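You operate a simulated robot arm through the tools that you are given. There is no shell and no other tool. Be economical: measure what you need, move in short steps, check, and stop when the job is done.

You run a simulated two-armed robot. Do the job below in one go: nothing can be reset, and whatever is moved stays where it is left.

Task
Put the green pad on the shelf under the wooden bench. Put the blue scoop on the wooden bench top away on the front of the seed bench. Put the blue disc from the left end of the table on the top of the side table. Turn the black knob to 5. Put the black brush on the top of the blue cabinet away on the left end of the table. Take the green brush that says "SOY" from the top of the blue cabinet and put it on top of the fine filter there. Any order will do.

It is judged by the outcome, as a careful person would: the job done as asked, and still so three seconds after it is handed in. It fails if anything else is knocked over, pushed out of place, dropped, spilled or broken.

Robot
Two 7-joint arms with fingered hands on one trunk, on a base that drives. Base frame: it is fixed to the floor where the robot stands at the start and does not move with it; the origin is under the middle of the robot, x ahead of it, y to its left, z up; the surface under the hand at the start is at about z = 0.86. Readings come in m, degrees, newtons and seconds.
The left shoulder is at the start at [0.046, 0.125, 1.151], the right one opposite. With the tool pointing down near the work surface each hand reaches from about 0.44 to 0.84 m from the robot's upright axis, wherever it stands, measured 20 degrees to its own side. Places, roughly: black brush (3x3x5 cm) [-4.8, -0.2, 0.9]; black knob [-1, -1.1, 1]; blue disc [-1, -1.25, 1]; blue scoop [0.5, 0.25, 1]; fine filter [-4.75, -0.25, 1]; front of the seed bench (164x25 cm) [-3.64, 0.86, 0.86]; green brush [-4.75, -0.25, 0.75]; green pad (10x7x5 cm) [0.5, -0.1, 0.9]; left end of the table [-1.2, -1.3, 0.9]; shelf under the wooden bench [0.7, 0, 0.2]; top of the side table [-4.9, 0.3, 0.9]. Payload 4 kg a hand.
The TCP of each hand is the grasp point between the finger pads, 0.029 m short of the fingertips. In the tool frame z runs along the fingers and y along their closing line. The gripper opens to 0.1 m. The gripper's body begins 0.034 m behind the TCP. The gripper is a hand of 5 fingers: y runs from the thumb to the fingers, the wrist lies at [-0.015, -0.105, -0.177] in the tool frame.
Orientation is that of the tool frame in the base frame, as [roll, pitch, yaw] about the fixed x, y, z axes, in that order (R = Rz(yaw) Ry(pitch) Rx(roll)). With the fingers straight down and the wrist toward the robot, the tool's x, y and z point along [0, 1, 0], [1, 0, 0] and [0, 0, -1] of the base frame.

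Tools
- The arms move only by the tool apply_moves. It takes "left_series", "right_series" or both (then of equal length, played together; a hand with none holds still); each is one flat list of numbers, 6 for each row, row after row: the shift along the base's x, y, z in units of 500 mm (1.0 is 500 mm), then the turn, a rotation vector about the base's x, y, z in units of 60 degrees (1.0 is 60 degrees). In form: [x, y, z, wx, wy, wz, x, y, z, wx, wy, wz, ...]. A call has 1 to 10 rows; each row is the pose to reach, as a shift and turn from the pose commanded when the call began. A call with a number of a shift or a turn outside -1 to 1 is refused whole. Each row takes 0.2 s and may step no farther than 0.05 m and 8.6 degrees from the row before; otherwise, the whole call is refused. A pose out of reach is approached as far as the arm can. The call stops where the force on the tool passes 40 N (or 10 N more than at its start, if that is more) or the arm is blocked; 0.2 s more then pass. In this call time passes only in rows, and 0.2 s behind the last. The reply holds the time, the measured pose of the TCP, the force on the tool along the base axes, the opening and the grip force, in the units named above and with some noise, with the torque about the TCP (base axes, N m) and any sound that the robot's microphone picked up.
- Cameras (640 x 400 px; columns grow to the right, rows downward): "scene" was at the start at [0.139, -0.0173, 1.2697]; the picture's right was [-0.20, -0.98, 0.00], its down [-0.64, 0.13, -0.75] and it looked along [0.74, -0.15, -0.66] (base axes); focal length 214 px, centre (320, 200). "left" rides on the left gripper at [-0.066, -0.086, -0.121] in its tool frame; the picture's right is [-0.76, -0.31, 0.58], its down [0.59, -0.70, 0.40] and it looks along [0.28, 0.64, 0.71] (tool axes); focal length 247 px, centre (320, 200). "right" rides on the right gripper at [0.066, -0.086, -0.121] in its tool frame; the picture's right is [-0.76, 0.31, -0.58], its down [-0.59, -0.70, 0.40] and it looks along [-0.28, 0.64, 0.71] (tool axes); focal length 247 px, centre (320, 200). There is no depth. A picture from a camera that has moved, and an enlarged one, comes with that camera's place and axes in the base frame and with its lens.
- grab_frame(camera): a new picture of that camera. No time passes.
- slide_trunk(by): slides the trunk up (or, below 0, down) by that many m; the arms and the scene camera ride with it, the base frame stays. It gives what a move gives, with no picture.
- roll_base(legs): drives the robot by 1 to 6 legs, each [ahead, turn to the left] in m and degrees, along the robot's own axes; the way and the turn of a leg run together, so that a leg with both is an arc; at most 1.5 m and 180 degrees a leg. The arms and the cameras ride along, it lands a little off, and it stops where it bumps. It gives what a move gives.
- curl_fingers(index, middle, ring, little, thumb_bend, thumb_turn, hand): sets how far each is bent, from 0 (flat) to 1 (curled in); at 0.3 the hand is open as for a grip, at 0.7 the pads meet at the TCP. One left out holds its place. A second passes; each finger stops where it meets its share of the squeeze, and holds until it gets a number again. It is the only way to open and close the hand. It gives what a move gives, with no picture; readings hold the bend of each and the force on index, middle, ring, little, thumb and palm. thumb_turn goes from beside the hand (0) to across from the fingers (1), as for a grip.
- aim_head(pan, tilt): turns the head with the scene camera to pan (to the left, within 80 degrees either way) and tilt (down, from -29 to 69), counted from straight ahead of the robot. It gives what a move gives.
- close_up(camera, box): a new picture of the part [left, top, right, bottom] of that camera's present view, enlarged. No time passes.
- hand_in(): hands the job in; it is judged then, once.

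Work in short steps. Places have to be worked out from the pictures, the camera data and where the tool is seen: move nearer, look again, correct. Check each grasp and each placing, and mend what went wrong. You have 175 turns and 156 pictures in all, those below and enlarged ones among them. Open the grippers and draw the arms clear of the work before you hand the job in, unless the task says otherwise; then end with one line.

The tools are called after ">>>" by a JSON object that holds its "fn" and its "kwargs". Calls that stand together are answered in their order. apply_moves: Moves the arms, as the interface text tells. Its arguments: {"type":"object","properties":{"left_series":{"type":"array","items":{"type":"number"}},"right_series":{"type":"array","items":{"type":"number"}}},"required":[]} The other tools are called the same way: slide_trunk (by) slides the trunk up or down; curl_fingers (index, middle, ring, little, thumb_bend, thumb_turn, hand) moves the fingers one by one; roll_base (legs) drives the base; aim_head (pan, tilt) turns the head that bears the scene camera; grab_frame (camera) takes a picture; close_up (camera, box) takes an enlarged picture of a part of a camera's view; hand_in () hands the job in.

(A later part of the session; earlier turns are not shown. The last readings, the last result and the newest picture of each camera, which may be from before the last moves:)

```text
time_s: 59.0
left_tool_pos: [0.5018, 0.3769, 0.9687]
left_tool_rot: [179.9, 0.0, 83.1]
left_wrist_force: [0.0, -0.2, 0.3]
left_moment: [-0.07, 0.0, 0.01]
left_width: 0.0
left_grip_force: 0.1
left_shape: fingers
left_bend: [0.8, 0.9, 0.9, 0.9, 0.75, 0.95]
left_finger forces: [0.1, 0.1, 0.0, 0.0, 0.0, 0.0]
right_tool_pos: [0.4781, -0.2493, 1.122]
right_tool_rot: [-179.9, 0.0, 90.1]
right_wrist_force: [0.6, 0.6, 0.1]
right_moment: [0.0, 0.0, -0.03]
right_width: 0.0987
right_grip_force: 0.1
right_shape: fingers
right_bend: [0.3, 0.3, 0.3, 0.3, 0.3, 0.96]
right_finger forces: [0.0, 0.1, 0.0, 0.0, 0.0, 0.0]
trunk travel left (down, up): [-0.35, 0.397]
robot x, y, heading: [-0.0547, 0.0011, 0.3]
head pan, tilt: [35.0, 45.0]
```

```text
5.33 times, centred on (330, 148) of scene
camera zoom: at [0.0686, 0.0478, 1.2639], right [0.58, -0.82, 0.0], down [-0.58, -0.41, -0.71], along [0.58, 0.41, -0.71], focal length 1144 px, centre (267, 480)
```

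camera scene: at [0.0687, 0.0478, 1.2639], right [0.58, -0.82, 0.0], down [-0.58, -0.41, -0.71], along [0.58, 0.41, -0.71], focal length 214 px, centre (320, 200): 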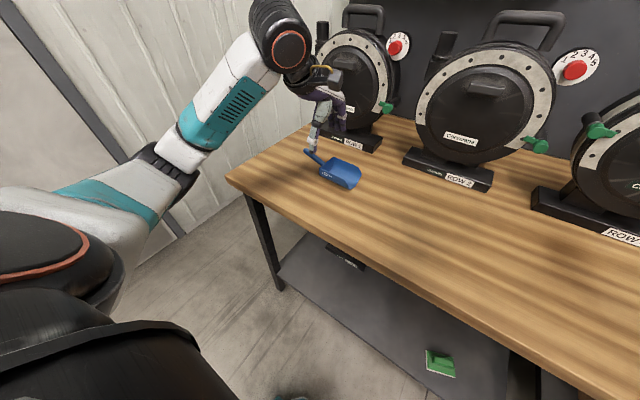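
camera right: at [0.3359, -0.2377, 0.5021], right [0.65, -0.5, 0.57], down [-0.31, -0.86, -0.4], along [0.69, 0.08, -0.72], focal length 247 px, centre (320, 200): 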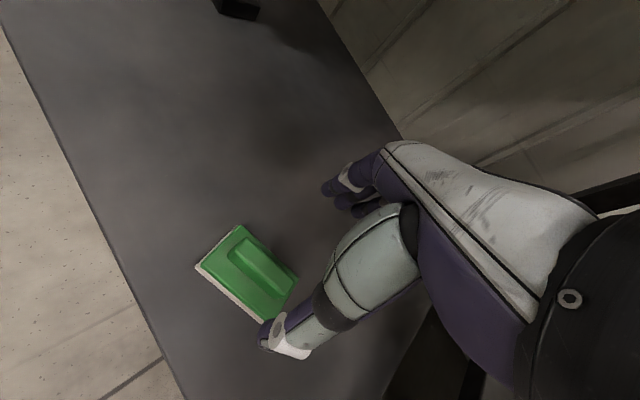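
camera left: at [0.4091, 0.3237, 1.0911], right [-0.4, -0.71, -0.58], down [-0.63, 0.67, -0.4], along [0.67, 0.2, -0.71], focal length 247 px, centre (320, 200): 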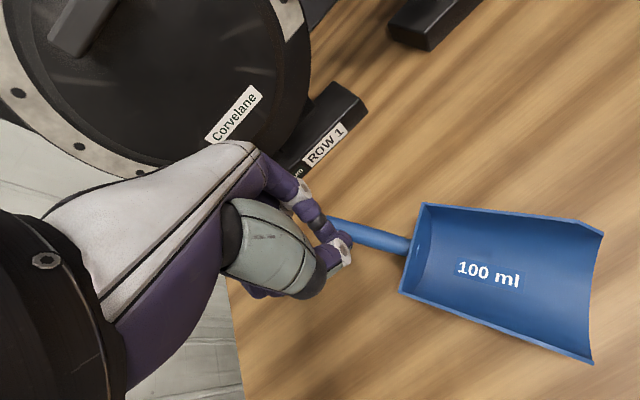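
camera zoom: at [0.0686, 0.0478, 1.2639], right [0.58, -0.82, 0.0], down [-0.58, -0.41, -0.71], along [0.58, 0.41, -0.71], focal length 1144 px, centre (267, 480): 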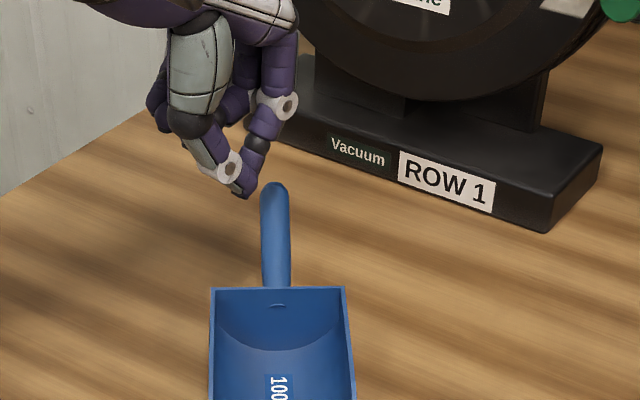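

The hard squeeze twisted the handle out; the scoop stays on the bench, its handle now pointing away from (0.489, 0.338) to (0.547, 0.379). I'll use a wrapping grasp instead: lift, open, and turn the hand's x axis along the handle.

>>> {"fn": "apply_moves", "kwargs": {"left_series": [0, 0, 0.04, 0, 0, 0, 0, 0, 0.08, 0, 0, 0]}}

>>> {"fn": "curl_fingers", "kwargs": {"hand": "left", "index": 0.3, "middle": 0.3, "ring": 0.3, "little": 0.3, "thumb_bend": 0.3}}

>>> {"fn": "apply_moves", "kwargs": {"left_series": [0, 0, 0, 0, 0, -0.13, 0.01, 0, 0, 0, 0, -0.26, 0.02, -0.01, 0, 0, 0, -0.39, 0.02, -0.02, 0, 0, 0, -0.52, 0.028, -0.034, 0, 0, 0, -0.65, 0.028, -0.034, 0, 0, 0, -0.767]}}

>>> {"fn": "grab_frame", "kwargs": {"camera": "left"}}

>>> {"fn": "close_up", "kwargs": {"camera": "scene", "box": [240, 100, 400, 200]}}

```text
time_s: 59.6
left_tool_pos: [0.5015, 0.3772, 1.011]
left_tool_rot: [-179.9, 0.0, 83.0]
left_wrist_force: [0.7, 0.6, -0.4]
left_moment: [0.02, 0.0, -0.02]
left_width: 0.0
left_grip_force: 0.1
left_shape: fingers
left_bend: [0.8, 0.9, 0.9, 0.9, 0.75, 0.95]
left_finger forces: [0.0, 0.0, 0.0, 0.1, 0.0, 0.0]
right_tool_pos: [0.4778, -0.2498, 1.1219]
right_tool_rot: [-179.9, -0.1, 90.1]
right_wrist_force: [-0.3, -1.1, 0.8]
right_moment: [-0.01, 0.01, 0.02]
right_width: 0.0986
right_grip_force: 0.0
right_shape: fingers
right_bend: [0.3, 0.3, 0.3, 0.3, 0.3, 0.96]
right_finger forces: [0.0, 0.0, 0.0, 0.0, 0.0, 0.0]
trunk travel left (down, up): [-0.35, 0.397]
robot x, y, heading: [-0.0559, 0.0044, 0.4]
head pan, tilt: [35.0, 45.0]
```

```text
time_s: 60.6
left_tool_pos: [0.5025, 0.377, 1.0097]
left_tool_rot: [-180.0, 0.0, 83.0]
left_wrist_force: [-0.9, 0.2, -0.7]
left_moment: [-0.02, -0.05, 0.0]
left_width: 0.0987
left_grip_force: 0.2
left_shape: fingers
left_bend: [0.3, 0.3, 0.3, 0.3, 0.3, 0.97]
left_finger forces: [0.1, 0.0, 0.0, 0.0, 0.1, 0.1]
right_tool_pos: [0.4794, -0.2496, 1.1202]
right_tool_rot: [-179.8, 0.0, 90.1]
right_wrist_force: [1.3, -0.9, 0.0]
right_moment: [0.01, 0.0, 0.01]
right_width: 0.099
right_grip_force: 0.0
right_shape: fingers
right_bend: [0.3, 0.3, 0.3, 0.3, 0.3, 0.96]
right_finger forces: [0.0, 0.0, 0.0, 0.0, 0.1, 0.0]
trunk travel left (down, up): [-0.35, 0.397]
robot x, y, heading: [-0.0556, 0.0018, 0.0]
head pan, tilt: [35.0, 45.0]
```

```text
time_s: 62.0
left_tool_pos: [0.5159, 0.3602, 1.0099]
left_tool_rot: [-180.0, -0.1, 37.0]
left_wrist_force: [-1.0, -0.4, 0.4]
left_moment: [-0.01, 0.0, -0.02]
left_width: 0.0983
left_grip_force: 0.0
left_shape: fingers
left_bend: [0.3, 0.3, 0.3, 0.3, 0.3, 0.98]
left_finger forces: [0.0, 0.1, 0.0, 0.0, 0.0, 0.0]
right_tool_pos: [0.479, -0.2506, 1.1216]
right_tool_rot: [-179.9, -0.1, 90.0]
right_wrist_force: [-0.6, 0.1, -0.1]
right_moment: [-0.01, 0.06, 0.01]
right_width: 0.0988
right_grip_force: 0.0
right_shape: fingers
right_bend: [0.3, 0.3, 0.3, 0.3, 0.3, 0.96]
right_finger forces: [0.1, 0.1, 0.0, 0.0, 0.1, 0.1]
trunk travel left (down, up): [-0.35, 0.397]
robot x, y, heading: [-0.0553, 0.0045, 0.3]
head pan, tilt: [35.0, 45.0]
```

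```text
109 pictures are left
camera left: at [0.4119, 0.3903, 1.1315], right [-0.79, -0.21, -0.58], down [0.05, 0.92, -0.4], along [0.61, -0.34, -0.71], focal length 247 px, centre (320, 200)
```

left: 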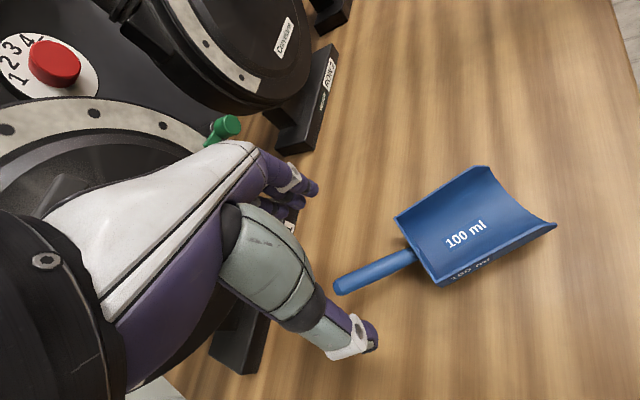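

```text
4.00 times, centred on (320, 150) of scene
camera zoom: at [0.0688, 0.0479, 1.2639], right [0.58, -0.82, 0.0], down [-0.58, -0.41, -0.71], along [0.58, 0.41, -0.71], focal length 858 px, centre (320, 400)
```

zoom: 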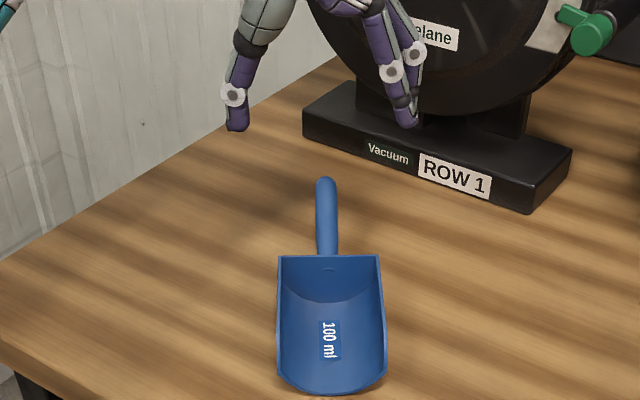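

Triangulated: handle runs from (0.488, 0.338, 0.90) to (0.551, 0.384, 0.915). I lower the open hand around it to z≈0.897, shifted slightly to the handle end.

>>> {"fn": "apply_moves", "kwargs": {"left_series": [0.02, 0.012, -0.08, 0, 0, 0, 0.02, 0.012, -0.14, 0, 0, 0, 0.02, 0.012, -0.19, 0, 0, 0, 0.02, 0.012, -0.226, 0, 0, 0]}}

>>> {"fn": "grab_frame", "kwargs": {"camera": "left"}}

>>> {"fn": "close_up", "kwargs": {"camera": "scene", "box": [240, 100, 400, 200]}}

```text
time_s: 63.0
left_tool_pos: [0.5244, 0.3667, 0.897]
left_tool_rot: [180.0, 0.0, 37.0]
left_wrist_force: [0.2, 0.7, 1.0]
left_moment: [-0.01, -0.01, -0.01]
left_width: 0.0984
left_grip_force: 0.0
left_shape: fingers
left_bend: [0.3, 0.3, 0.3, 0.3, 0.3, 0.98]
left_finger forces: [0.0, 0.0, 0.1, 0.0, 0.0, 0.1]
right_tool_pos: [0.4787, -0.2499, 1.1201]
right_tool_rot: [-179.9, -0.1, 90.1]
right_wrist_force: [0.3, -0.3, 0.7]
right_moment: [0.0, 0.0, 0.0]
right_width: 0.0989
right_grip_force: 0.1
right_shape: fingers
right_bend: [0.3, 0.3, 0.3, 0.3, 0.3, 0.96]
right_finger forces: [0.0, 0.0, 0.0, 0.1, 0.0, 0.0]
trunk travel left (down, up): [-0.35, 0.397]
robot x, y, heading: [-0.0536, 0.003, 0.1]
head pan, tilt: [35.0, 45.0]
```

```text
107 pictures are left
camera left: at [0.4215, 0.3966, 1.0189], right [-0.79, -0.21, -0.58], down [0.05, 0.92, -0.4], along [0.61, -0.34, -0.71], focal length 247 px, centre (320, 200)
```

left: 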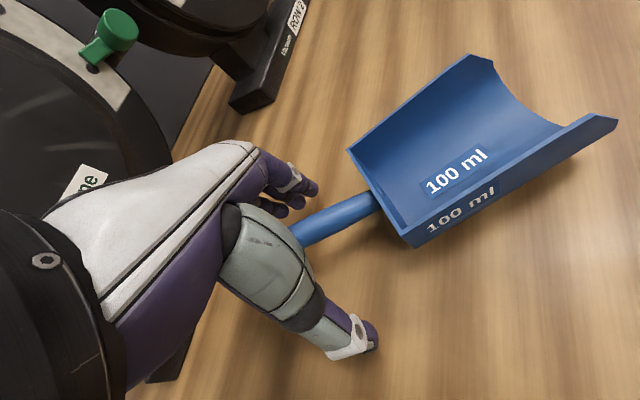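

```text
4.00 times, centred on (320, 150) of scene
camera zoom: at [0.0688, 0.0479, 1.2639], right [0.58, -0.82, 0.0], down [-0.58, -0.41, -0.71], along [0.58, 0.41, -0.71], focal length 858 px, centre (320, 400)
```

zoom: 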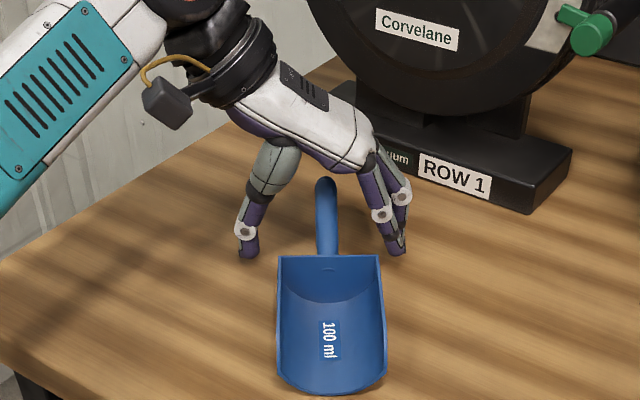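

The handle is centred in the hand. I curl all the fingers under it, then tighten toward the palm.

>>> {"fn": "curl_fingers", "kwargs": {"hand": "left", "index": 0.75, "middle": 0.75, "ring": 0.75, "little": 0.75, "thumb_bend": 0.6}}

>>> {"fn": "curl_fingers", "kwargs": {"hand": "left", "index": 1.0, "middle": 1.0, "ring": 1.0, "little": 1.0, "thumb_bend": 0.8}}

>>> {"fn": "grab_frame", "kwargs": {"camera": "left"}}

>>> {"fn": "close_up", "kwargs": {"camera": "scene", "box": [240, 100, 400, 200]}}

```text
time_s: 64.0
left_tool_pos: [0.5251, 0.3667, 0.8983]
left_tool_rot: [-180.0, 0.0, 36.9]
left_wrist_force: [0.5, 0.0, -0.6]
left_moment: [0.01, 0.04, -0.02]
left_width: 0.0063
left_grip_force: 0.0
left_shape: fingers
left_bend: [0.75, 0.75, 0.75, 0.75, 0.6, 0.98]
left_finger forces: [0.2, 0.0, 0.0, 0.0, 0.0, 0.0]
right_tool_pos: [0.4785, -0.2503, 1.1211]
right_tool_rot: [-179.8, -0.2, 90.1]
right_wrist_force: [-0.4, 0.1, -0.8]
right_moment: [0.0, 0.02, 0.02]
right_width: 0.099
right_grip_force: 0.1
right_shape: fingers
right_bend: [0.3, 0.3, 0.3, 0.3, 0.3, 0.96]
right_finger forces: [0.1, 0.0, 0.0, 0.0, 0.1, 0.0]
trunk travel left (down, up): [-0.35, 0.397]
robot x, y, heading: [-0.0567, 0.0025, 0.1]
head pan, tilt: [35.0, 45.0]
```

```text
time_s: 65.0
left_tool_pos: [0.5243, 0.3665, 0.8981]
left_tool_rot: [180.0, 0.0, 37.0]
left_wrist_force: [0.2, 0.6, 0.4]
left_moment: [0.01, 0.06, -0.03]
left_width: 0.0236
left_grip_force: 0.1
left_shape: fingers
left_bend: [1.0, 1.0, 1.0, 1.0, 0.78, 0.98]
left_finger forces: [0.0, 0.0, 0.0, 0.0, 0.1, 0.1]
right_tool_pos: [0.4785, -0.2496, 1.1211]
right_tool_rot: [-179.8, -0.2, 90.2]
right_wrist_force: [-0.3, -0.6, 0.6]
right_moment: [-0.01, -0.01, 0.0]
right_width: 0.0988
right_grip_force: 0.1
right_shape: fingers
right_bend: [0.3, 0.3, 0.3, 0.3, 0.3, 0.96]
right_finger forces: [0.0, 0.0, 0.0, 0.0, 0.0, 0.0]
trunk travel left (down, up): [-0.35, 0.397]
robot x, y, heading: [-0.0541, -0.0019, 0.4]
head pan, tilt: [35.0, 45.0]
```

```text
105 pictures are left
camera left: at [0.4214, 0.3964, 1.019], right [-0.79, -0.21, -0.58], down [0.05, 0.92, -0.4], along [0.61, -0.34, -0.71], focal length 247 px, centre (320, 200)
```

left: 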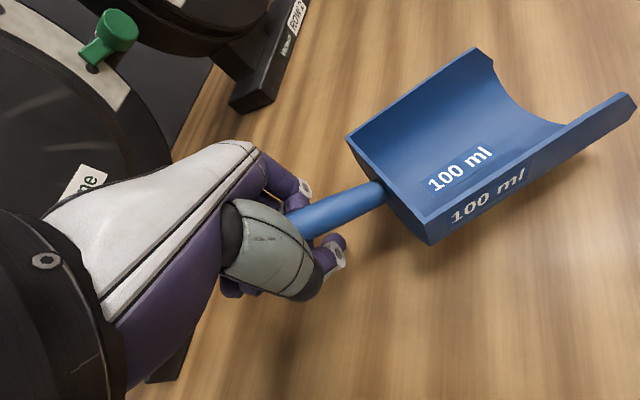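

```text
4.00 times, centred on (320, 150) of scene
camera zoom: at [0.0687, 0.0479, 1.2639], right [0.58, -0.82, 0.0], down [-0.58, -0.41, -0.71], along [0.58, 0.41, -0.71], focal length 858 px, centre (320, 400)
```

zoom: 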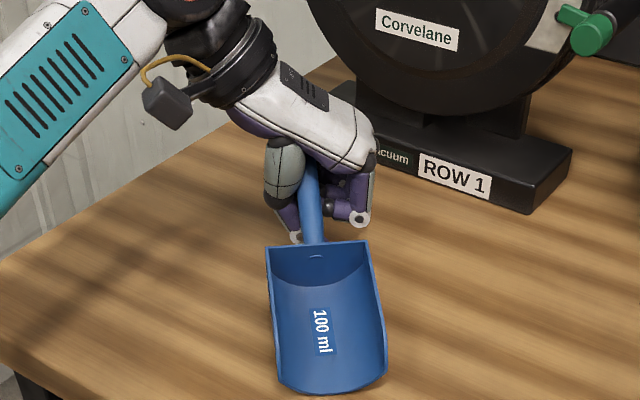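

The fingers now wrap under the handle. I tighten the thumb and lift 4 cm to see how it hangs.

>>> {"fn": "curl_fingers", "kwargs": {"hand": "left", "thumb_bend": 1.0}}

>>> {"fn": "apply_moves", "kwargs": {"left_series": [0, 0, 0.03, 0, 0, 0, 0, 0, 0.06, 0, 0, 0]}}

>>> {"fn": "grab_frame", "kwargs": {"camera": "left"}}

>>> {"fn": "close_up", "kwargs": {"camera": "scene", "box": [240, 100, 400, 200]}}

```text
time_s: 66.0
left_tool_pos: [0.5254, 0.3669, 0.8974]
left_tool_rot: [-180.0, 0.0, 37.0]
left_wrist_force: [0.2, 0.4, 0.2]
left_moment: [0.01, -0.04, -0.02]
left_width: 0.0205
left_grip_force: 0.1
left_shape: fingers
left_bend: [1.0, 1.0, 1.0, 1.0, 0.94, 0.97]
left_finger forces: [0.0, 0.0, 0.0, 0.0, 0.1, 0.1]
right_tool_pos: [0.478, -0.2498, 1.1219]
right_tool_rot: [-179.9, -0.1, 90.2]
right_wrist_force: [-0.7, 0.3, 0.3]
right_moment: [-0.02, 0.01, 0.01]
right_width: 0.099
right_grip_force: 0.1
right_shape: fingers
right_bend: [0.3, 0.3, 0.3, 0.3, 0.3, 0.96]
right_finger forces: [0.1, 0.0, 0.0, 0.1, 0.0, 0.1]
trunk travel left (down, up): [-0.35, 0.397]
robot x, y, heading: [-0.0529, 0.001, 0.6]
head pan, tilt: [35.0, 45.0]
```

```text
time_s: 66.6
left_tool_pos: [0.5259, 0.3665, 0.9273]
left_tool_rot: [-180.0, 0.1, 36.9]
left_wrist_force: [0.1, -1.2, -0.1]
left_moment: [0.02, -0.01, -0.01]
left_width: 0.0207
left_grip_force: 0.1
left_shape: fingers
left_bend: [1.0, 1.0, 1.0, 1.0, 0.94, 0.97]
left_finger forces: [0.0, 0.0, 0.1, 0.1, 0.1, 0.0]
right_tool_pos: [0.4781, -0.2497, 1.1217]
right_tool_rot: [-179.9, -0.1, 90.1]
right_wrist_force: [-0.8, 1.1, -0.3]
right_moment: [-0.01, 0.02, -0.01]
right_width: 0.0988
right_grip_force: 0.0
right_shape: fingers
right_bend: [0.3, 0.3, 0.3, 0.3, 0.3, 0.96]
right_finger forces: [0.0, 0.0, 0.1, 0.0, 0.1, 0.1]
trunk travel left (down, up): [-0.35, 0.397]
robot x, y, heading: [-0.0555, 0.0033, 0.6]
head pan, tilt: [35.0, 45.0]
```

```text
103 pictures are left
camera left: at [0.4216, 0.396, 1.0487], right [-0.79, -0.21, -0.58], down [0.05, 0.92, -0.4], along [0.61, -0.34, -0.71], focal length 247 px, centre (320, 200)
```

left: 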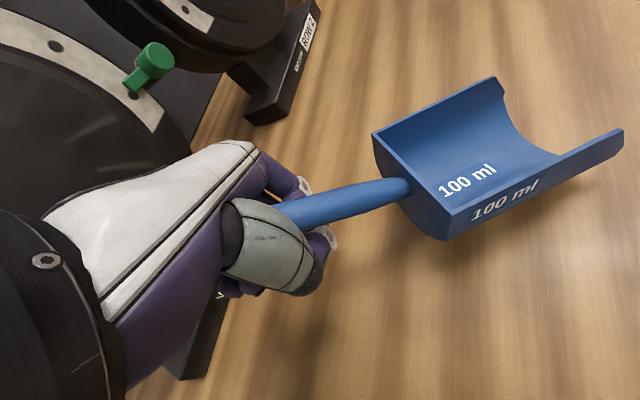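

```text
4.00 times, centred on (320, 150) of scene
camera zoom: at [0.0687, 0.0478, 1.2639], right [0.58, -0.82, 0.0], down [-0.58, -0.41, -0.71], along [0.58, 0.41, -0.71], focal length 858 px, centre (320, 400)
```

zoom: 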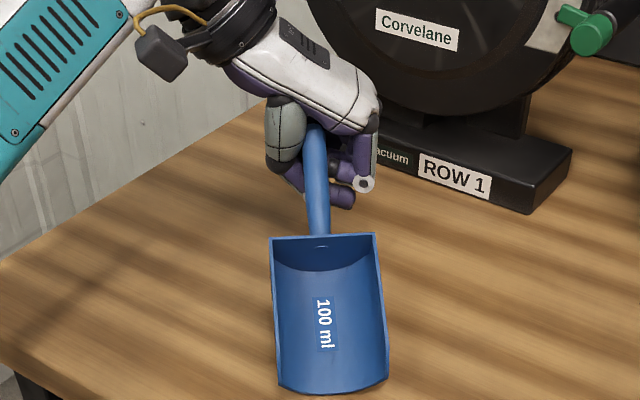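

The handle is only loosely caged and slides. I set it down, open, and re-look to take a moderate pinch (not over-squeezed) close to the bowl.

>>> {"fn": "apply_moves", "kwargs": {"left_series": [0, 0, -0.03, 0, 0, 0, 0, 0, -0.06, 0, 0, 0]}}

>>> {"fn": "curl_fingers", "kwargs": {"hand": "left", "index": 0.3, "middle": 0.3, "ring": 0.3, "little": 0.3, "thumb_bend": 0.3}}

>>> {"fn": "apply_moves", "kwargs": {"left_series": [0, 0, 0.05, 0, 0, 0, 0, 0, 0.08, 0, 0, 0]}}

>>> {"fn": "close_up", "kwargs": {"camera": "left", "box": [220, 100, 460, 300]}}

>>> {"fn": "close_up", "kwargs": {"camera": "scene", "box": [240, 100, 400, 200]}}

```text
time_s: 67.2
left_tool_pos: [0.5258, 0.3666, 0.8972]
left_tool_rot: [-180.0, -0.1, 37.0]
left_wrist_force: [0.4, 0.6, -0.2]
left_moment: [0.01, 0.02, -0.03]
left_width: 0.0206
left_grip_force: 0.0
left_shape: fingers
left_bend: [1.0, 1.0, 1.0, 1.0, 0.94, 0.97]
left_finger forces: [0.1, 0.1, 0.0, 0.1, 0.0, 0.1]
right_tool_pos: [0.4791, -0.2496, 1.121]
right_tool_rot: [-179.8, -0.1, 90.1]
right_wrist_force: [0.3, 0.0, 0.1]
right_moment: [-0.03, 0.01, 0.02]
right_width: 0.0989
right_grip_force: 0.0
right_shape: fingers
right_bend: [0.3, 0.3, 0.3, 0.3, 0.3, 0.96]
right_finger forces: [0.1, 0.0, 0.0, 0.0, 0.0, 0.1]
trunk travel left (down, up): [-0.35, 0.397]
robot x, y, heading: [-0.0553, -0.0002, 0.2]
head pan, tilt: [35.0, 45.0]
```

```text
time_s: 68.2
left_tool_pos: [0.5253, 0.3663, 0.8974]
left_tool_rot: [180.0, 0.0, 37.0]
left_wrist_force: [-0.1, -0.1, 0.3]
left_moment: [-0.01, 0.03, -0.01]
left_width: 0.0981
left_grip_force: 0.1
left_shape: fingers
left_bend: [0.3, 0.3, 0.3, 0.3, 0.3, 0.97]
left_finger forces: [0.0, 0.0, 0.0, 0.1, 0.0, 0.0]
right_tool_pos: [0.4783, -0.2511, 1.1223]
right_tool_rot: [-179.9, -0.1, 90.2]
right_wrist_force: [0.4, -0.3, 0.0]
right_moment: [-0.02, 0.02, 0.02]
right_width: 0.0989
right_grip_force: 0.0
right_shape: fingers
right_bend: [0.3, 0.3, 0.3, 0.3, 0.3, 0.96]
right_finger forces: [0.1, 0.0, 0.1, 0.0, 0.1, 0.1]
trunk travel left (down, up): [-0.35, 0.397]
robot x, y, heading: [-0.0567, 0.0004, 0.4]
head pan, tilt: [35.0, 45.0]
```

```text
time_s: 68.8
left_tool_pos: [0.5265, 0.3656, 0.9376]
left_tool_rot: [179.9, 0.1, 37.0]
left_wrist_force: [0.0, -0.4, -0.8]
left_moment: [-0.02, 0.0, -0.02]
left_width: 0.0984
left_grip_force: 0.0
left_shape: fingers
left_bend: [0.3, 0.3, 0.3, 0.3, 0.3, 0.98]
left_finger forces: [0.1, 0.0, 0.0, 0.0, 0.0, 0.0]
right_tool_pos: [0.4786, -0.2503, 1.121]
right_tool_rot: [-179.9, -0.1, 90.1]
right_wrist_force: [0.2, -0.8, 0.6]
right_moment: [-0.01, -0.01, 0.02]
right_width: 0.099
right_grip_force: 0.0
right_shape: fingers
right_bend: [0.3, 0.3, 0.3, 0.3, 0.3, 0.96]
right_finger forces: [0.0, 0.0, 0.0, 0.1, 0.0, 0.0]
trunk travel left (down, up): [-0.35, 0.397]
robot x, y, heading: [-0.0508, 0.0033, 0.4]
head pan, tilt: [35.0, 45.0]
```

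```text
2.00 times, centred on (340, 200) of left
camera zoom: at [0.4218, 0.3962, 1.059], right [-0.79, -0.21, -0.58], down [0.05, 0.92, -0.4], along [0.61, -0.34, -0.71], focal length 494 px, centre (280, 200)
```

zoom: 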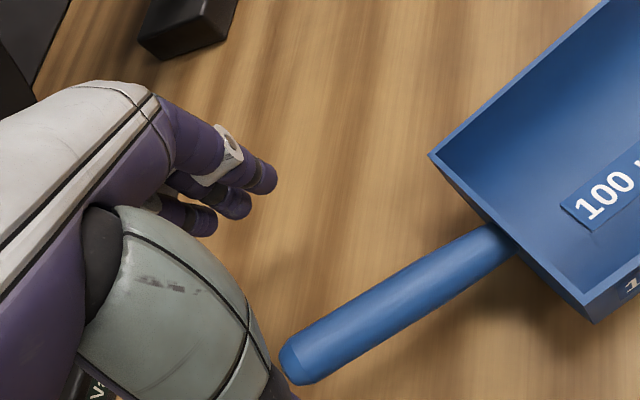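

```text
4.00 times, centred on (320, 150) of scene
camera zoom: at [0.0687, 0.0478, 1.2639], right [0.58, -0.82, 0.0], down [-0.58, -0.41, -0.71], along [0.58, 0.41, -0.71], focal length 858 px, centre (320, 400)
```

zoom: 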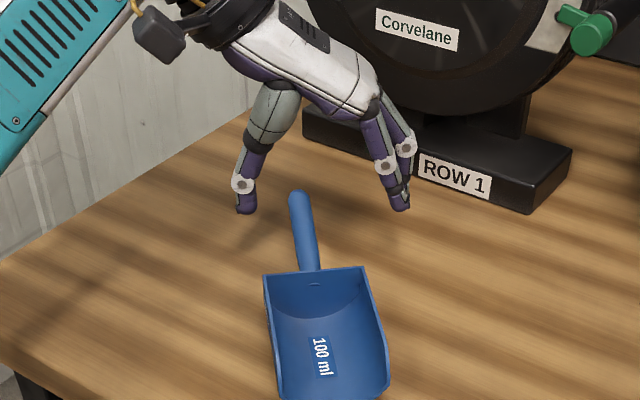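

Handle now runs from (0.466, 0.333, 0.895) to (0.518, 0.387, 0.917). I place the hand over a point about 4 cm from the bowl with TCP z≈0.924 and pinch gently.

>>> {"fn": "apply_moves", "kwargs": {"left_series": [-0.03, -0.001, 0.0, 0, 0, 0, -0.061, -0.003, 0, 0, 0, 0, -0.061, -0.003, -0.027, 0, 0, 0]}}

>>> {"fn": "curl_fingers", "kwargs": {"hand": "left", "index": 0.72, "middle": 0.73, "ring": 0.75, "little": 0.75, "thumb_bend": 0.72}}

>>> {"fn": "close_up", "kwargs": {"camera": "left", "box": [220, 100, 460, 300]}}

>>> {"fn": "close_up", "kwargs": {"camera": "scene", "box": [240, 100, 400, 200]}}

```text
time_s: 69.6
left_tool_pos: [0.496, 0.3659, 0.925]
left_tool_rot: [179.9, 0.1, 37.1]
left_wrist_force: [0.0, -0.7, -0.5]
left_moment: [-0.01, -0.01, 0.01]
left_width: 0.0982
left_grip_force: 0.0
left_shape: fingers
left_bend: [0.3, 0.3, 0.3, 0.3, 0.3, 0.98]
left_finger forces: [0.0, 0.0, 0.0, 0.0, 0.0, 0.0]
right_tool_pos: [0.4787, -0.249, 1.1214]
right_tool_rot: [-179.9, -0.1, 90.1]
right_wrist_force: [0.4, -0.9, -0.3]
right_moment: [0.02, -0.01, 0.01]
right_width: 0.0987
right_grip_force: 0.2
right_shape: fingers
right_bend: [0.3, 0.3, 0.3, 0.3, 0.3, 0.96]
right_finger forces: [0.0, 0.0, 0.1, 0.0, 0.0, 0.1]
trunk travel left (down, up): [-0.35, 0.397]
robot x, y, heading: [-0.0557, 0.0034, 0.3]
head pan, tilt: [35.0, 45.0]
```

```text
time_s: 70.6
left_tool_pos: [0.4949, 0.3651, 0.9244]
left_tool_rot: [180.0, 0.0, 36.9]
left_wrist_force: [-0.1, 0.2, -0.6]
left_moment: [-0.03, 0.04, 0.0]
left_width: 0.011
left_grip_force: 7.2
left_shape: fingers
left_bend: [0.71, 0.72, 0.74, 0.75, 0.67, 0.97]
left_finger forces: [4.8, 1.6, 1.6, 0.0, 7.0, 0.0]
right_tool_pos: [0.4778, -0.2496, 1.1218]
right_tool_rot: [-179.9, 0.0, 90.1]
right_wrist_force: [0.3, 0.6, -0.7]
right_moment: [0.01, 0.0, -0.02]
right_width: 0.0989
right_grip_force: 0.0
right_shape: fingers
right_bend: [0.3, 0.3, 0.3, 0.3, 0.3, 0.96]
right_finger forces: [0.0, 0.0, 0.0, 0.1, 0.1, 0.0]
trunk travel left (down, up): [-0.35, 0.397]
robot x, y, heading: [-0.055, 0.0022, 0.1]
head pan, tilt: [35.0, 45.0]
```

```text
2.00 times, centred on (340, 200) of left
camera zoom: at [0.3915, 0.3947, 1.0453], right [-0.79, -0.21, -0.58], down [0.05, 0.92, -0.4], along [0.61, -0.34, -0.71], focal length 494 px, centre (280, 200)
```

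zoom: 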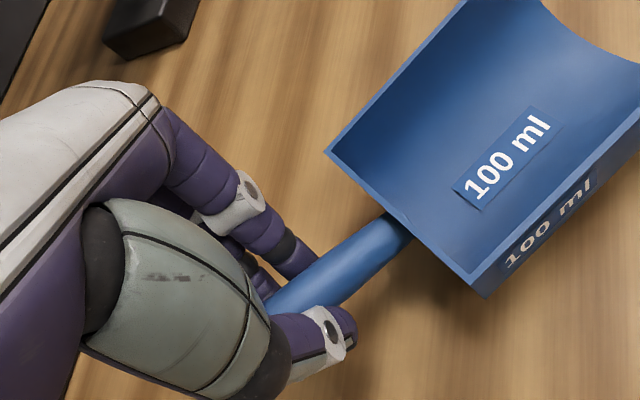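

```text
4.00 times, centred on (320, 150) of scene
camera zoom: at [0.0687, 0.0479, 1.2639], right [0.58, -0.82, 0.0], down [-0.58, -0.41, -0.71], along [0.58, 0.41, -0.71], focal length 858 px, centre (320, 400)
```

zoom: 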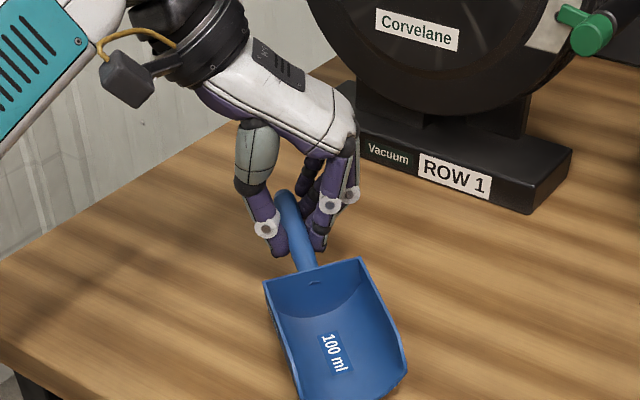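

A good shared pinch: index, middle, ring and thumb all bear. I lift gently.

>>> {"fn": "apply_moves", "kwargs": {"left_series": [0, 0, 0.02, 0, 0, 0, 0, 0, 0.04, 0, 0, 0, 0, 0, 0.07, 0, 0, 0, 0, 0, 0.1, 0, 0, 0]}}

>>> {"fn": "grab_frame", "kwargs": {"camera": "left"}}

>>> {"fn": "close_up", "kwargs": {"camera": "scene", "box": [240, 100, 400, 200]}}

```text
time_s: 71.6
left_tool_pos: [0.4949, 0.3652, 0.9738]
left_tool_rot: [-180.0, 0.0, 37.0]
left_wrist_force: [0.8, 0.6, -0.2]
left_moment: [0.0, -0.01, 0.03]
left_width: 0.0114
left_grip_force: 6.4
left_shape: fingers
left_bend: [0.66, 0.72, 0.75, 0.75, 0.67, 0.96]
left_finger forces: [4.6, 1.2, 0.3, 0.0, 6.3, 0.1]
right_tool_pos: [0.4786, -0.251, 1.1214]
right_tool_rot: [-179.9, -0.1, 90.1]
right_wrist_force: [0.5, 0.2, 0.1]
right_moment: [0.01, 0.01, 0.01]
right_width: 0.0988
right_grip_force: 0.1
right_shape: fingers
right_bend: [0.3, 0.3, 0.3, 0.3, 0.3, 0.96]
right_finger forces: [0.0, 0.0, 0.1, 0.1, 0.0, 0.0]
trunk travel left (down, up): [-0.35, 0.397]
robot x, y, heading: [-0.0506, -0.001, 0.1]
head pan, tilt: [35.0, 45.0]
```

```text
97 pictures are left
camera left: at [0.3915, 0.3944, 1.0949], right [-0.79, -0.21, -0.58], down [0.05, 0.92, -0.4], along [0.61, -0.34, -0.71], focal length 247 px, centre (320, 200)
```

left: 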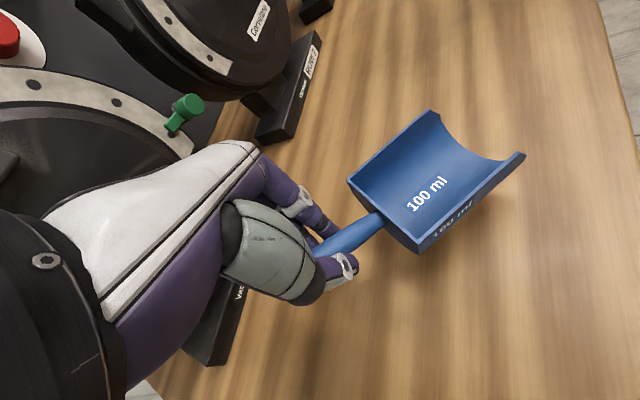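

```text
4.00 times, centred on (320, 150) of scene
camera zoom: at [0.0687, 0.0478, 1.2639], right [0.58, -0.82, 0.0], down [-0.58, -0.41, -0.71], along [0.58, 0.41, -0.71], focal length 858 px, centre (320, 400)
```

zoom: 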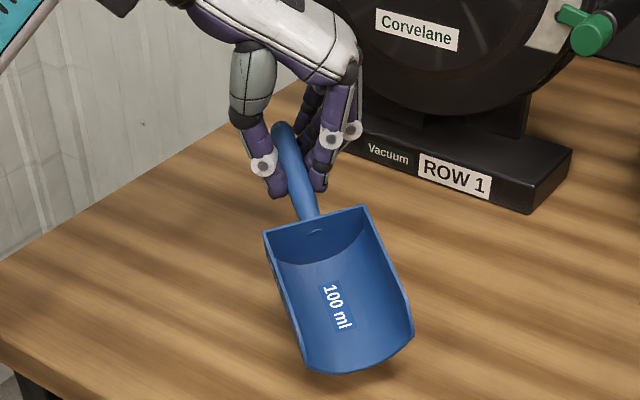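

The scoop hangs from the pinch. I tighten very slightly, lift higher and check again.

>>> {"fn": "curl_fingers", "kwargs": {"hand": "left", "index": 0.74, "middle": 0.76, "thumb_bend": 0.74}}

>>> {"fn": "apply_moves", "kwargs": {"left_series": [0, 0, 0.05, 0, 0, 0, -0.04, 0, 0.1, 0, 0, 0, -0.08, 0, 0.15, 0, 0, 0, -0.1, 0, 0.2, 0, 0, 0]}}

>>> {"fn": "grab_frame", "kwargs": {"camera": "left"}}

```text
time_s: 72.6
left_tool_pos: [0.4959, 0.3653, 0.9736]
left_tool_rot: [-180.0, 0.0, 37.0]
left_wrist_force: [0.5, 0.1, -0.3]
left_moment: [0.04, 0.02, 0.0]
left_width: 0.0105
left_grip_force: 8.6
left_shape: fingers
left_bend: [0.73, 0.75, 0.75, 0.75, 0.67, 0.96]
left_finger forces: [6.7, 2.2, 0.0, 0.0, 8.8, 0.0]
right_tool_pos: [0.4787, -0.249, 1.1207]
right_tool_rot: [-179.8, -0.2, 90.1]
right_wrist_force: [0.0, -0.1, -0.4]
right_moment: [0.01, -0.01, -0.01]
right_width: 0.0991
right_grip_force: 0.2
right_shape: fingers
right_bend: [0.3, 0.3, 0.3, 0.3, 0.3, 0.96]
right_finger forces: [0.1, 0.0, 0.0, 0.1, 0.0, 0.1]
trunk travel left (down, up): [-0.35, 0.397]
robot x, y, heading: [-0.0516, 0.0012, 0.7]
head pan, tilt: [35.0, 45.0]
```

```text
time_s: 73.6
left_tool_pos: [0.4457, 0.3647, 1.0735]
left_tool_rot: [-180.0, 0.0, 37.1]
left_wrist_force: [-0.4, 0.3, -1.0]
left_moment: [0.01, -0.02, 0.02]
left_width: 0.0108
left_grip_force: 8.5
left_shape: fingers
left_bend: [0.73, 0.75, 0.75, 0.75, 0.67, 0.96]
left_finger forces: [6.5, 2.0, 0.1, 0.0, 8.5, 0.0]
right_tool_pos: [0.4797, -0.2507, 1.1216]
right_tool_rot: [-180.0, -0.1, 90.1]
right_wrist_force: [-0.3, -0.2, 1.2]
right_moment: [0.01, -0.02, 0.0]
right_width: 0.0987
right_grip_force: 0.1
right_shape: fingers
right_bend: [0.3, 0.3, 0.3, 0.3, 0.3, 0.96]
right_finger forces: [0.0, 0.1, 0.0, 0.0, 0.0, 0.0]
trunk travel left (down, up): [-0.35, 0.397]
robot x, y, heading: [-0.0522, 0.0009, 0.1]
head pan, tilt: [35.0, 45.0]
```

```text
95 pictures are left
camera left: at [0.3416, 0.3944, 1.1956], right [-0.79, -0.21, -0.58], down [0.05, 0.92, -0.4], along [0.61, -0.34, -0.71], focal length 247 px, centre (320, 200)
```

left: 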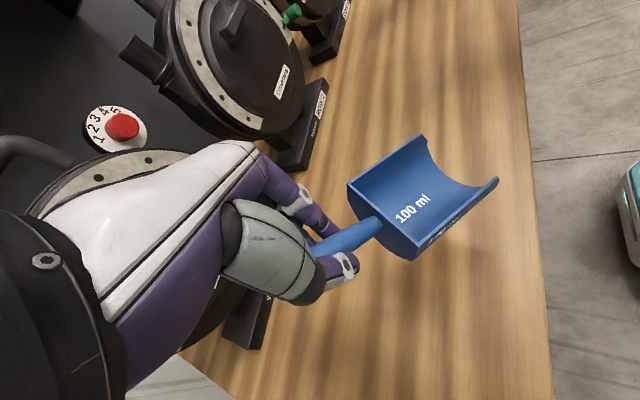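

Held steady. I back off and look around to both sides before turning.

>>> {"fn": "roll_base", "kwargs": {"legs": [[-0.5, 0]]}}

>>> {"fn": "aim_head", "kwargs": {"pan": -80, "tilt": 25}}

>>> {"fn": "grab_frame", "kwargs": {"camera": "scene"}}

>>> {"fn": "aim_head", "kwargs": {"pan": 80, "tilt": 25}}

>>> {"fn": "grab_frame", "kwargs": {"camera": "scene"}}

```text
time_s: 76.5
left_tool_pos: [-0.0509, 0.3609, 1.0724]
left_tool_rot: [180.0, 0.0, 36.7]
left_wrist_force: [-0.1, -0.3, 0.2]
left_moment: [0.02, -0.03, 0.02]
left_width: 0.0108
left_grip_force: 8.7
left_shape: fingers
left_bend: [0.73, 0.75, 0.75, 0.75, 0.67, 0.96]
left_finger forces: [6.5, 2.0, 0.1, 0.2, 8.5, 0.0]
right_tool_pos: [-0.0214, -0.2535, 1.1218]
right_tool_rot: [-179.9, 0.0, 89.7]
right_wrist_force: [0.2, -0.7, 0.9]
right_moment: [-0.03, -0.01, -0.03]
right_width: 0.099
right_grip_force: 0.1
right_shape: fingers
right_bend: [0.3, 0.3, 0.3, 0.3, 0.3, 0.96]
right_finger forces: [0.0, 0.0, 0.0, 0.0, 0.0, 0.0]
trunk travel left (down, up): [-0.35, 0.397]
robot x, y, heading: [-0.5536, 0.0023, -0.2]
head pan, tilt: [35.0, 45.0]
```

```text
time_s: 78.5
left_tool_pos: [-0.0501, 0.3613, 1.0735]
left_tool_rot: [180.0, 0.1, 36.6]
left_wrist_force: [0.2, 0.6, -0.1]
left_moment: [0.01, -0.04, 0.01]
left_width: 0.0111
left_grip_force: 8.5
left_shape: fingers
left_bend: [0.73, 0.75, 0.75, 0.75, 0.67, 0.96]
left_finger forces: [6.4, 2.0, 0.0, 0.0, 8.4, 0.0]
right_tool_pos: [-0.0221, -0.2531, 1.1217]
right_tool_rot: [-179.9, -0.1, 89.8]
right_wrist_force: [-0.9, 0.3, 0.3]
right_moment: [0.0, 0.0, 0.02]
right_width: 0.0985
right_grip_force: 0.0
right_shape: fingers
right_bend: [0.3, 0.3, 0.3, 0.3, 0.3, 0.96]
right_finger forces: [0.1, 0.0, 0.0, 0.0, 0.0, 0.0]
trunk travel left (down, up): [-0.35, 0.397]
robot x, y, heading: [-0.5517, 0.0009, 0.1]
head pan, tilt: [-80.0, 25.0]
```

```text
94 pictures are left
camera scene: at [-0.4798, -0.091, 1.2945], right [-0.98, -0.17, 0.0], down [-0.07, 0.42, -0.91], along [0.16, -0.89, -0.42], focal length 214 px, centre (320, 200)
```

scene: 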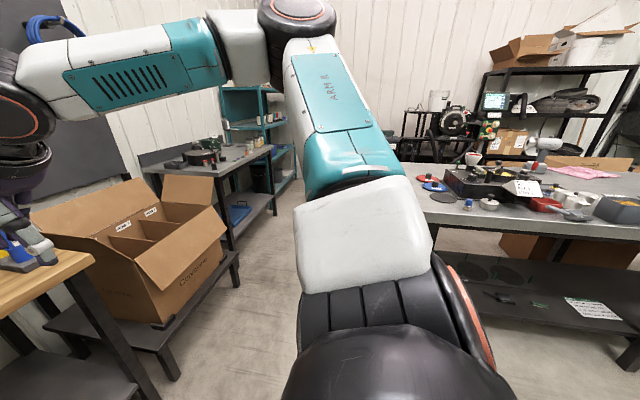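

```text
time_s: 80.9
left_tool_pos: [-0.0497, 0.361, 1.0736]
left_tool_rot: [179.9, 0.0, 36.8]
left_wrist_force: [0.2, -0.1, 0.1]
left_moment: [0.02, 0.04, 0.0]
left_width: 0.0105
left_grip_force: 8.3
left_shape: fingers
left_bend: [0.73, 0.75, 0.75, 0.75, 0.67, 0.96]
left_finger forces: [6.4, 1.9, 0.0, 0.0, 8.4, 0.0]
right_tool_pos: [-0.0214, -0.2541, 1.1214]
right_tool_rot: [-179.8, 0.0, 89.9]
right_wrist_force: [-0.5, 0.5, -0.3]
right_moment: [0.01, -0.02, 0.06]
right_width: 0.0983
right_grip_force: 0.0
right_shape: fingers
right_bend: [0.3, 0.3, 0.3, 0.3, 0.3, 0.96]
right_finger forces: [0.0, 0.1, 0.1, 0.0, 0.0, 0.0]
trunk travel left (down, up): [-0.35, 0.397]
robot x, y, heading: [-0.5546, -0.0022, -0.1]
head pan, tilt: [80.0, 25.0]
```

```text
93 pictures are left
camera scene: at [-0.4796, 0.0905, 1.2945], right [0.98, -0.17, 0.0], down [-0.07, -0.42, -0.91], along [0.16, 0.89, -0.42], focal length 214 px, centre (320, 200)
```

scene: 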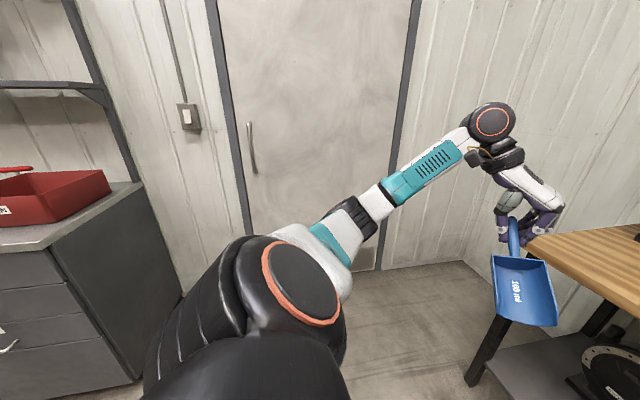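

There's room: the table corner is ~0.8 m away, the door side ~1 m. I turn around in two halves toward the seed bench and look.

>>> {"fn": "roll_base", "kwargs": {"legs": [[0, 90], [0, 85]]}}

>>> {"fn": "aim_head", "kwargs": {"pan": 0, "tilt": 20}}

>>> {"fn": "grab_frame", "kwargs": {"camera": "scene"}}

>>> {"fn": "grab_frame", "kwargs": {"camera": "left"}}

```text
time_s: 89.0
left_tool_pos: [-1.079, -0.325, 1.0742]
left_tool_rot: [179.9, 0.0, -147.2]
left_wrist_force: [0.4, 0.3, -1.0]
left_moment: [-0.04, -0.02, 0.0]
left_width: 0.0107
left_grip_force: 8.5
left_shape: fingers
left_bend: [0.73, 0.75, 0.75, 0.75, 0.67, 0.96]
left_finger forces: [6.2, 1.7, 0.0, 0.0, 8.1, 0.1]
right_tool_pos: [-1.0648, 0.2906, 1.1206]
right_tool_rot: [-179.9, 0.0, -94.3]
right_wrist_force: [-0.7, 0.0, 0.2]
right_moment: [-0.01, 0.0, 0.0]
right_width: 0.0988
right_grip_force: 0.1
right_shape: fingers
right_bend: [0.3, 0.3, 0.3, 0.3, 0.3, 0.96]
right_finger forces: [0.0, 0.0, 0.0, 0.0, 0.0, 0.0]
trunk travel left (down, up): [-0.35, 0.397]
robot x, y, heading: [-0.5534, 0.0038, 175.9]
head pan, tilt: [80.0, 25.0]
```

```text
time_s: 90.5
left_tool_pos: [-1.0786, -0.3246, 1.0742]
left_tool_rot: [-180.0, 0.0, -147.2]
left_wrist_force: [0.0, 0.4, -0.2]
left_moment: [-0.01, 0.02, -0.02]
left_width: 0.0105
left_grip_force: 8.2
left_shape: fingers
left_bend: [0.73, 0.75, 0.75, 0.75, 0.67, 0.96]
left_finger forces: [6.4, 1.8, 0.0, 0.1, 8.2, 0.1]
right_tool_pos: [-1.0628, 0.2909, 1.1219]
right_tool_rot: [-179.9, -0.1, -94.2]
right_wrist_force: [0.3, -0.5, 0.0]
right_moment: [-0.02, 0.01, -0.02]
right_width: 0.0988
right_grip_force: 0.1
right_shape: fingers
right_bend: [0.3, 0.3, 0.3, 0.3, 0.3, 0.96]
right_finger forces: [0.0, 0.0, 0.1, 0.0, 0.1, 0.0]
trunk travel left (down, up): [-0.35, 0.397]
robot x, y, heading: [-0.5511, 0.0029, 175.9]
head pan, tilt: [0.0, 20.0]
```

```text
92 pictures are left
camera scene: at [-0.7036, 0.0113, 1.3025], right [0.07, 1.0, 0.0], down [0.34, -0.02, -0.94], along [-0.94, 0.07, -0.34], focal length 214 px, centre (320, 200)
```

scene: 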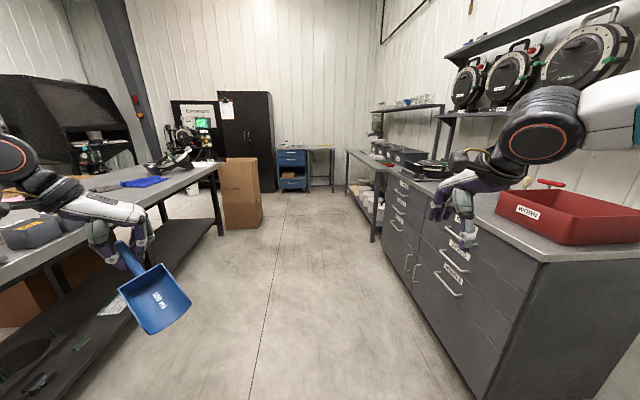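

```text
91 pictures are left
camera left: at [-0.9771, -0.3601, 1.1952], right [0.8, 0.15, -0.58], down [-0.12, -0.91, -0.4], along [-0.58, 0.39, -0.71], focal length 247 px, centre (320, 200)
```

left: 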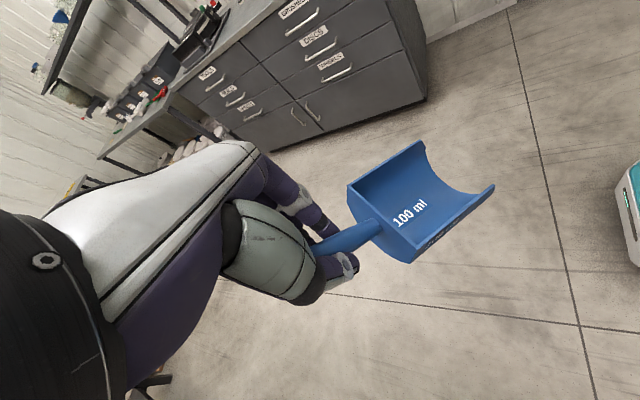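

The aisle is clear: table edge y≈-0.75 on the left, drawers y≈0.7 on the right; the seed bench front is beyond, near x -2.8…-4.4, y≈0.74+. I straighten to 180° and drive 1.5 m, then check.

>>> {"fn": "roll_base", "kwargs": {"legs": [[0, 4.1], [1.5, 0]]}}

>>> {"fn": "grab_frame", "kwargs": {"camera": "scene"}}

```text
time_s: 98.5
left_tool_pos: [-2.5678, -0.3613, 1.0737]
left_tool_rot: [180.0, 0.0, -143.2]
left_wrist_force: [-0.2, 1.0, 0.0]
left_moment: [0.02, 0.05, -0.03]
left_width: 0.0107
left_grip_force: 8.1
left_shape: fingers
left_bend: [0.73, 0.75, 0.75, 0.75, 0.67, 0.96]
left_finger forces: [6.4, 1.7, 0.0, 0.0, 8.1, 0.0]
right_tool_pos: [-2.5974, 0.2525, 1.1211]
right_tool_rot: [-179.8, 0.0, -90.1]
right_wrist_force: [-0.4, 0.6, 0.5]
right_moment: [0.0, 0.0, -0.03]
right_width: 0.0989
right_grip_force: 0.0
right_shape: fingers
right_bend: [0.3, 0.3, 0.3, 0.3, 0.3, 0.96]
right_finger forces: [0.0, 0.0, 0.0, 0.0, 0.0, 0.1]
trunk travel left (down, up): [-0.35, 0.397]
robot x, y, heading: [-2.0666, -0.0003, -180.2]
head pan, tilt: [0.0, 20.0]
```

```text
90 pictures are left
camera scene: at [-2.2178, -0.0002, 1.3025], right [0.0, 1.0, 0.0], down [0.34, 0.0, -0.94], along [-0.94, 0.0, -0.34], focal length 214 px, centre (320, 200)
```

scene: 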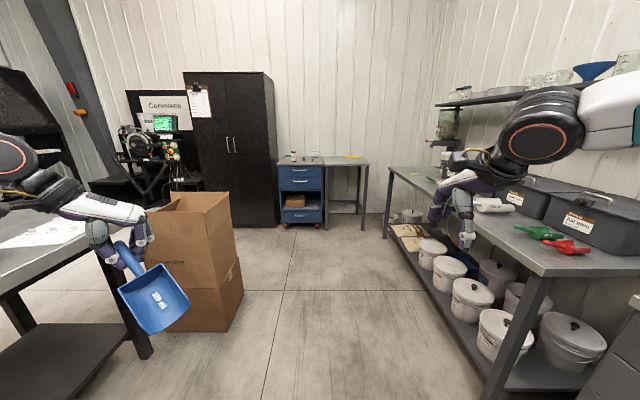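

The seed bench is on the right with red and green scoops near its near end; the middle front looks free. I drive 1.55 m on and turn right to face it.

>>> {"fn": "roll_base", "kwargs": {"legs": [[1.5, 0], [0.1, 0], [0, -90]]}}

>>> {"fn": "aim_head", "kwargs": {"pan": 10, "tilt": 35}}

>>> {"fn": "grab_frame", "kwargs": {"camera": "scene"}}

```text
time_s: 110.6
left_tool_pos: [-4.0148, 0.5205, 1.0736]
left_tool_rot: [-180.0, 0.0, 125.6]
left_wrist_force: [0.7, 0.0, -0.2]
left_moment: [0.03, -0.01, 0.01]
left_width: 0.0104
left_grip_force: 7.4
left_shape: fingers
left_bend: [0.73, 0.75, 0.75, 0.75, 0.67, 0.96]
left_finger forces: [6.3, 1.5, 0.0, 0.0, 7.9, 0.0]
right_tool_pos: [-3.3996, 0.5359, 1.1206]
right_tool_rot: [-179.9, -0.1, 178.7]
right_wrist_force: [-0.8, 0.0, 0.3]
right_moment: [-0.01, -0.02, -0.02]
right_width: 0.0987
right_grip_force: 0.1
right_shape: fingers
right_bend: [0.3, 0.3, 0.3, 0.3, 0.3, 0.96]
right_finger forces: [0.1, 0.0, 0.1, 0.1, 0.1, 0.0]
trunk travel left (down, up): [-0.35, 0.397]
robot x, y, heading: [-3.6596, 0.0106, 88.9]
head pan, tilt: [0.0, 20.0]
```

```text
time_s: 111.4
left_tool_pos: [-4.0141, 0.5189, 1.0734]
left_tool_rot: [179.9, 0.1, 125.6]
left_wrist_force: [0.6, 0.5, -0.4]
left_moment: [-0.01, 0.01, 0.01]
left_width: 0.0107
left_grip_force: 8.1
left_shape: fingers
left_bend: [0.73, 0.75, 0.75, 0.75, 0.67, 0.96]
left_finger forces: [6.3, 1.4, 0.0, 0.0, 7.9, 0.0]
right_tool_pos: [-3.3999, 0.536, 1.1214]
right_tool_rot: [-179.8, -0.1, 178.7]
right_wrist_force: [0.4, -0.9, 0.4]
right_moment: [0.0, 0.02, 0.01]
right_width: 0.0987
right_grip_force: 0.0
right_shape: fingers
right_bend: [0.3, 0.3, 0.3, 0.3, 0.3, 0.96]
right_finger forces: [0.0, 0.0, 0.0, 0.1, 0.0, 0.1]
trunk travel left (down, up): [-0.35, 0.397]
robot x, y, heading: [-3.6629, 0.0136, 88.9]
head pan, tilt: [10.0, 35.0]
```

```text
89 pictures are left
camera scene: at [-3.6768, 0.1545, 1.2788], right [0.99, 0.15, 0.0], down [0.09, -0.57, -0.82], along [-0.13, 0.81, -0.57], focal length 214 px, centre (320, 200)
```

scene: 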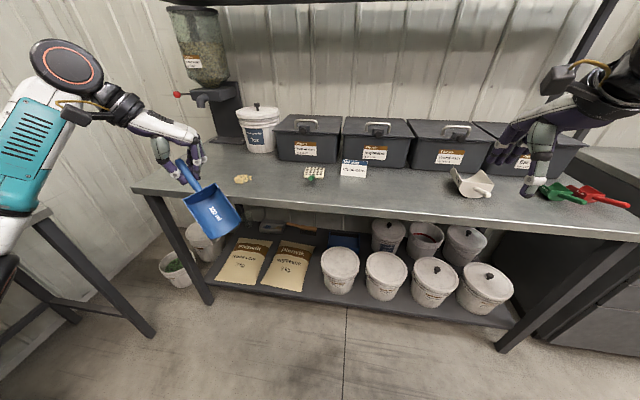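

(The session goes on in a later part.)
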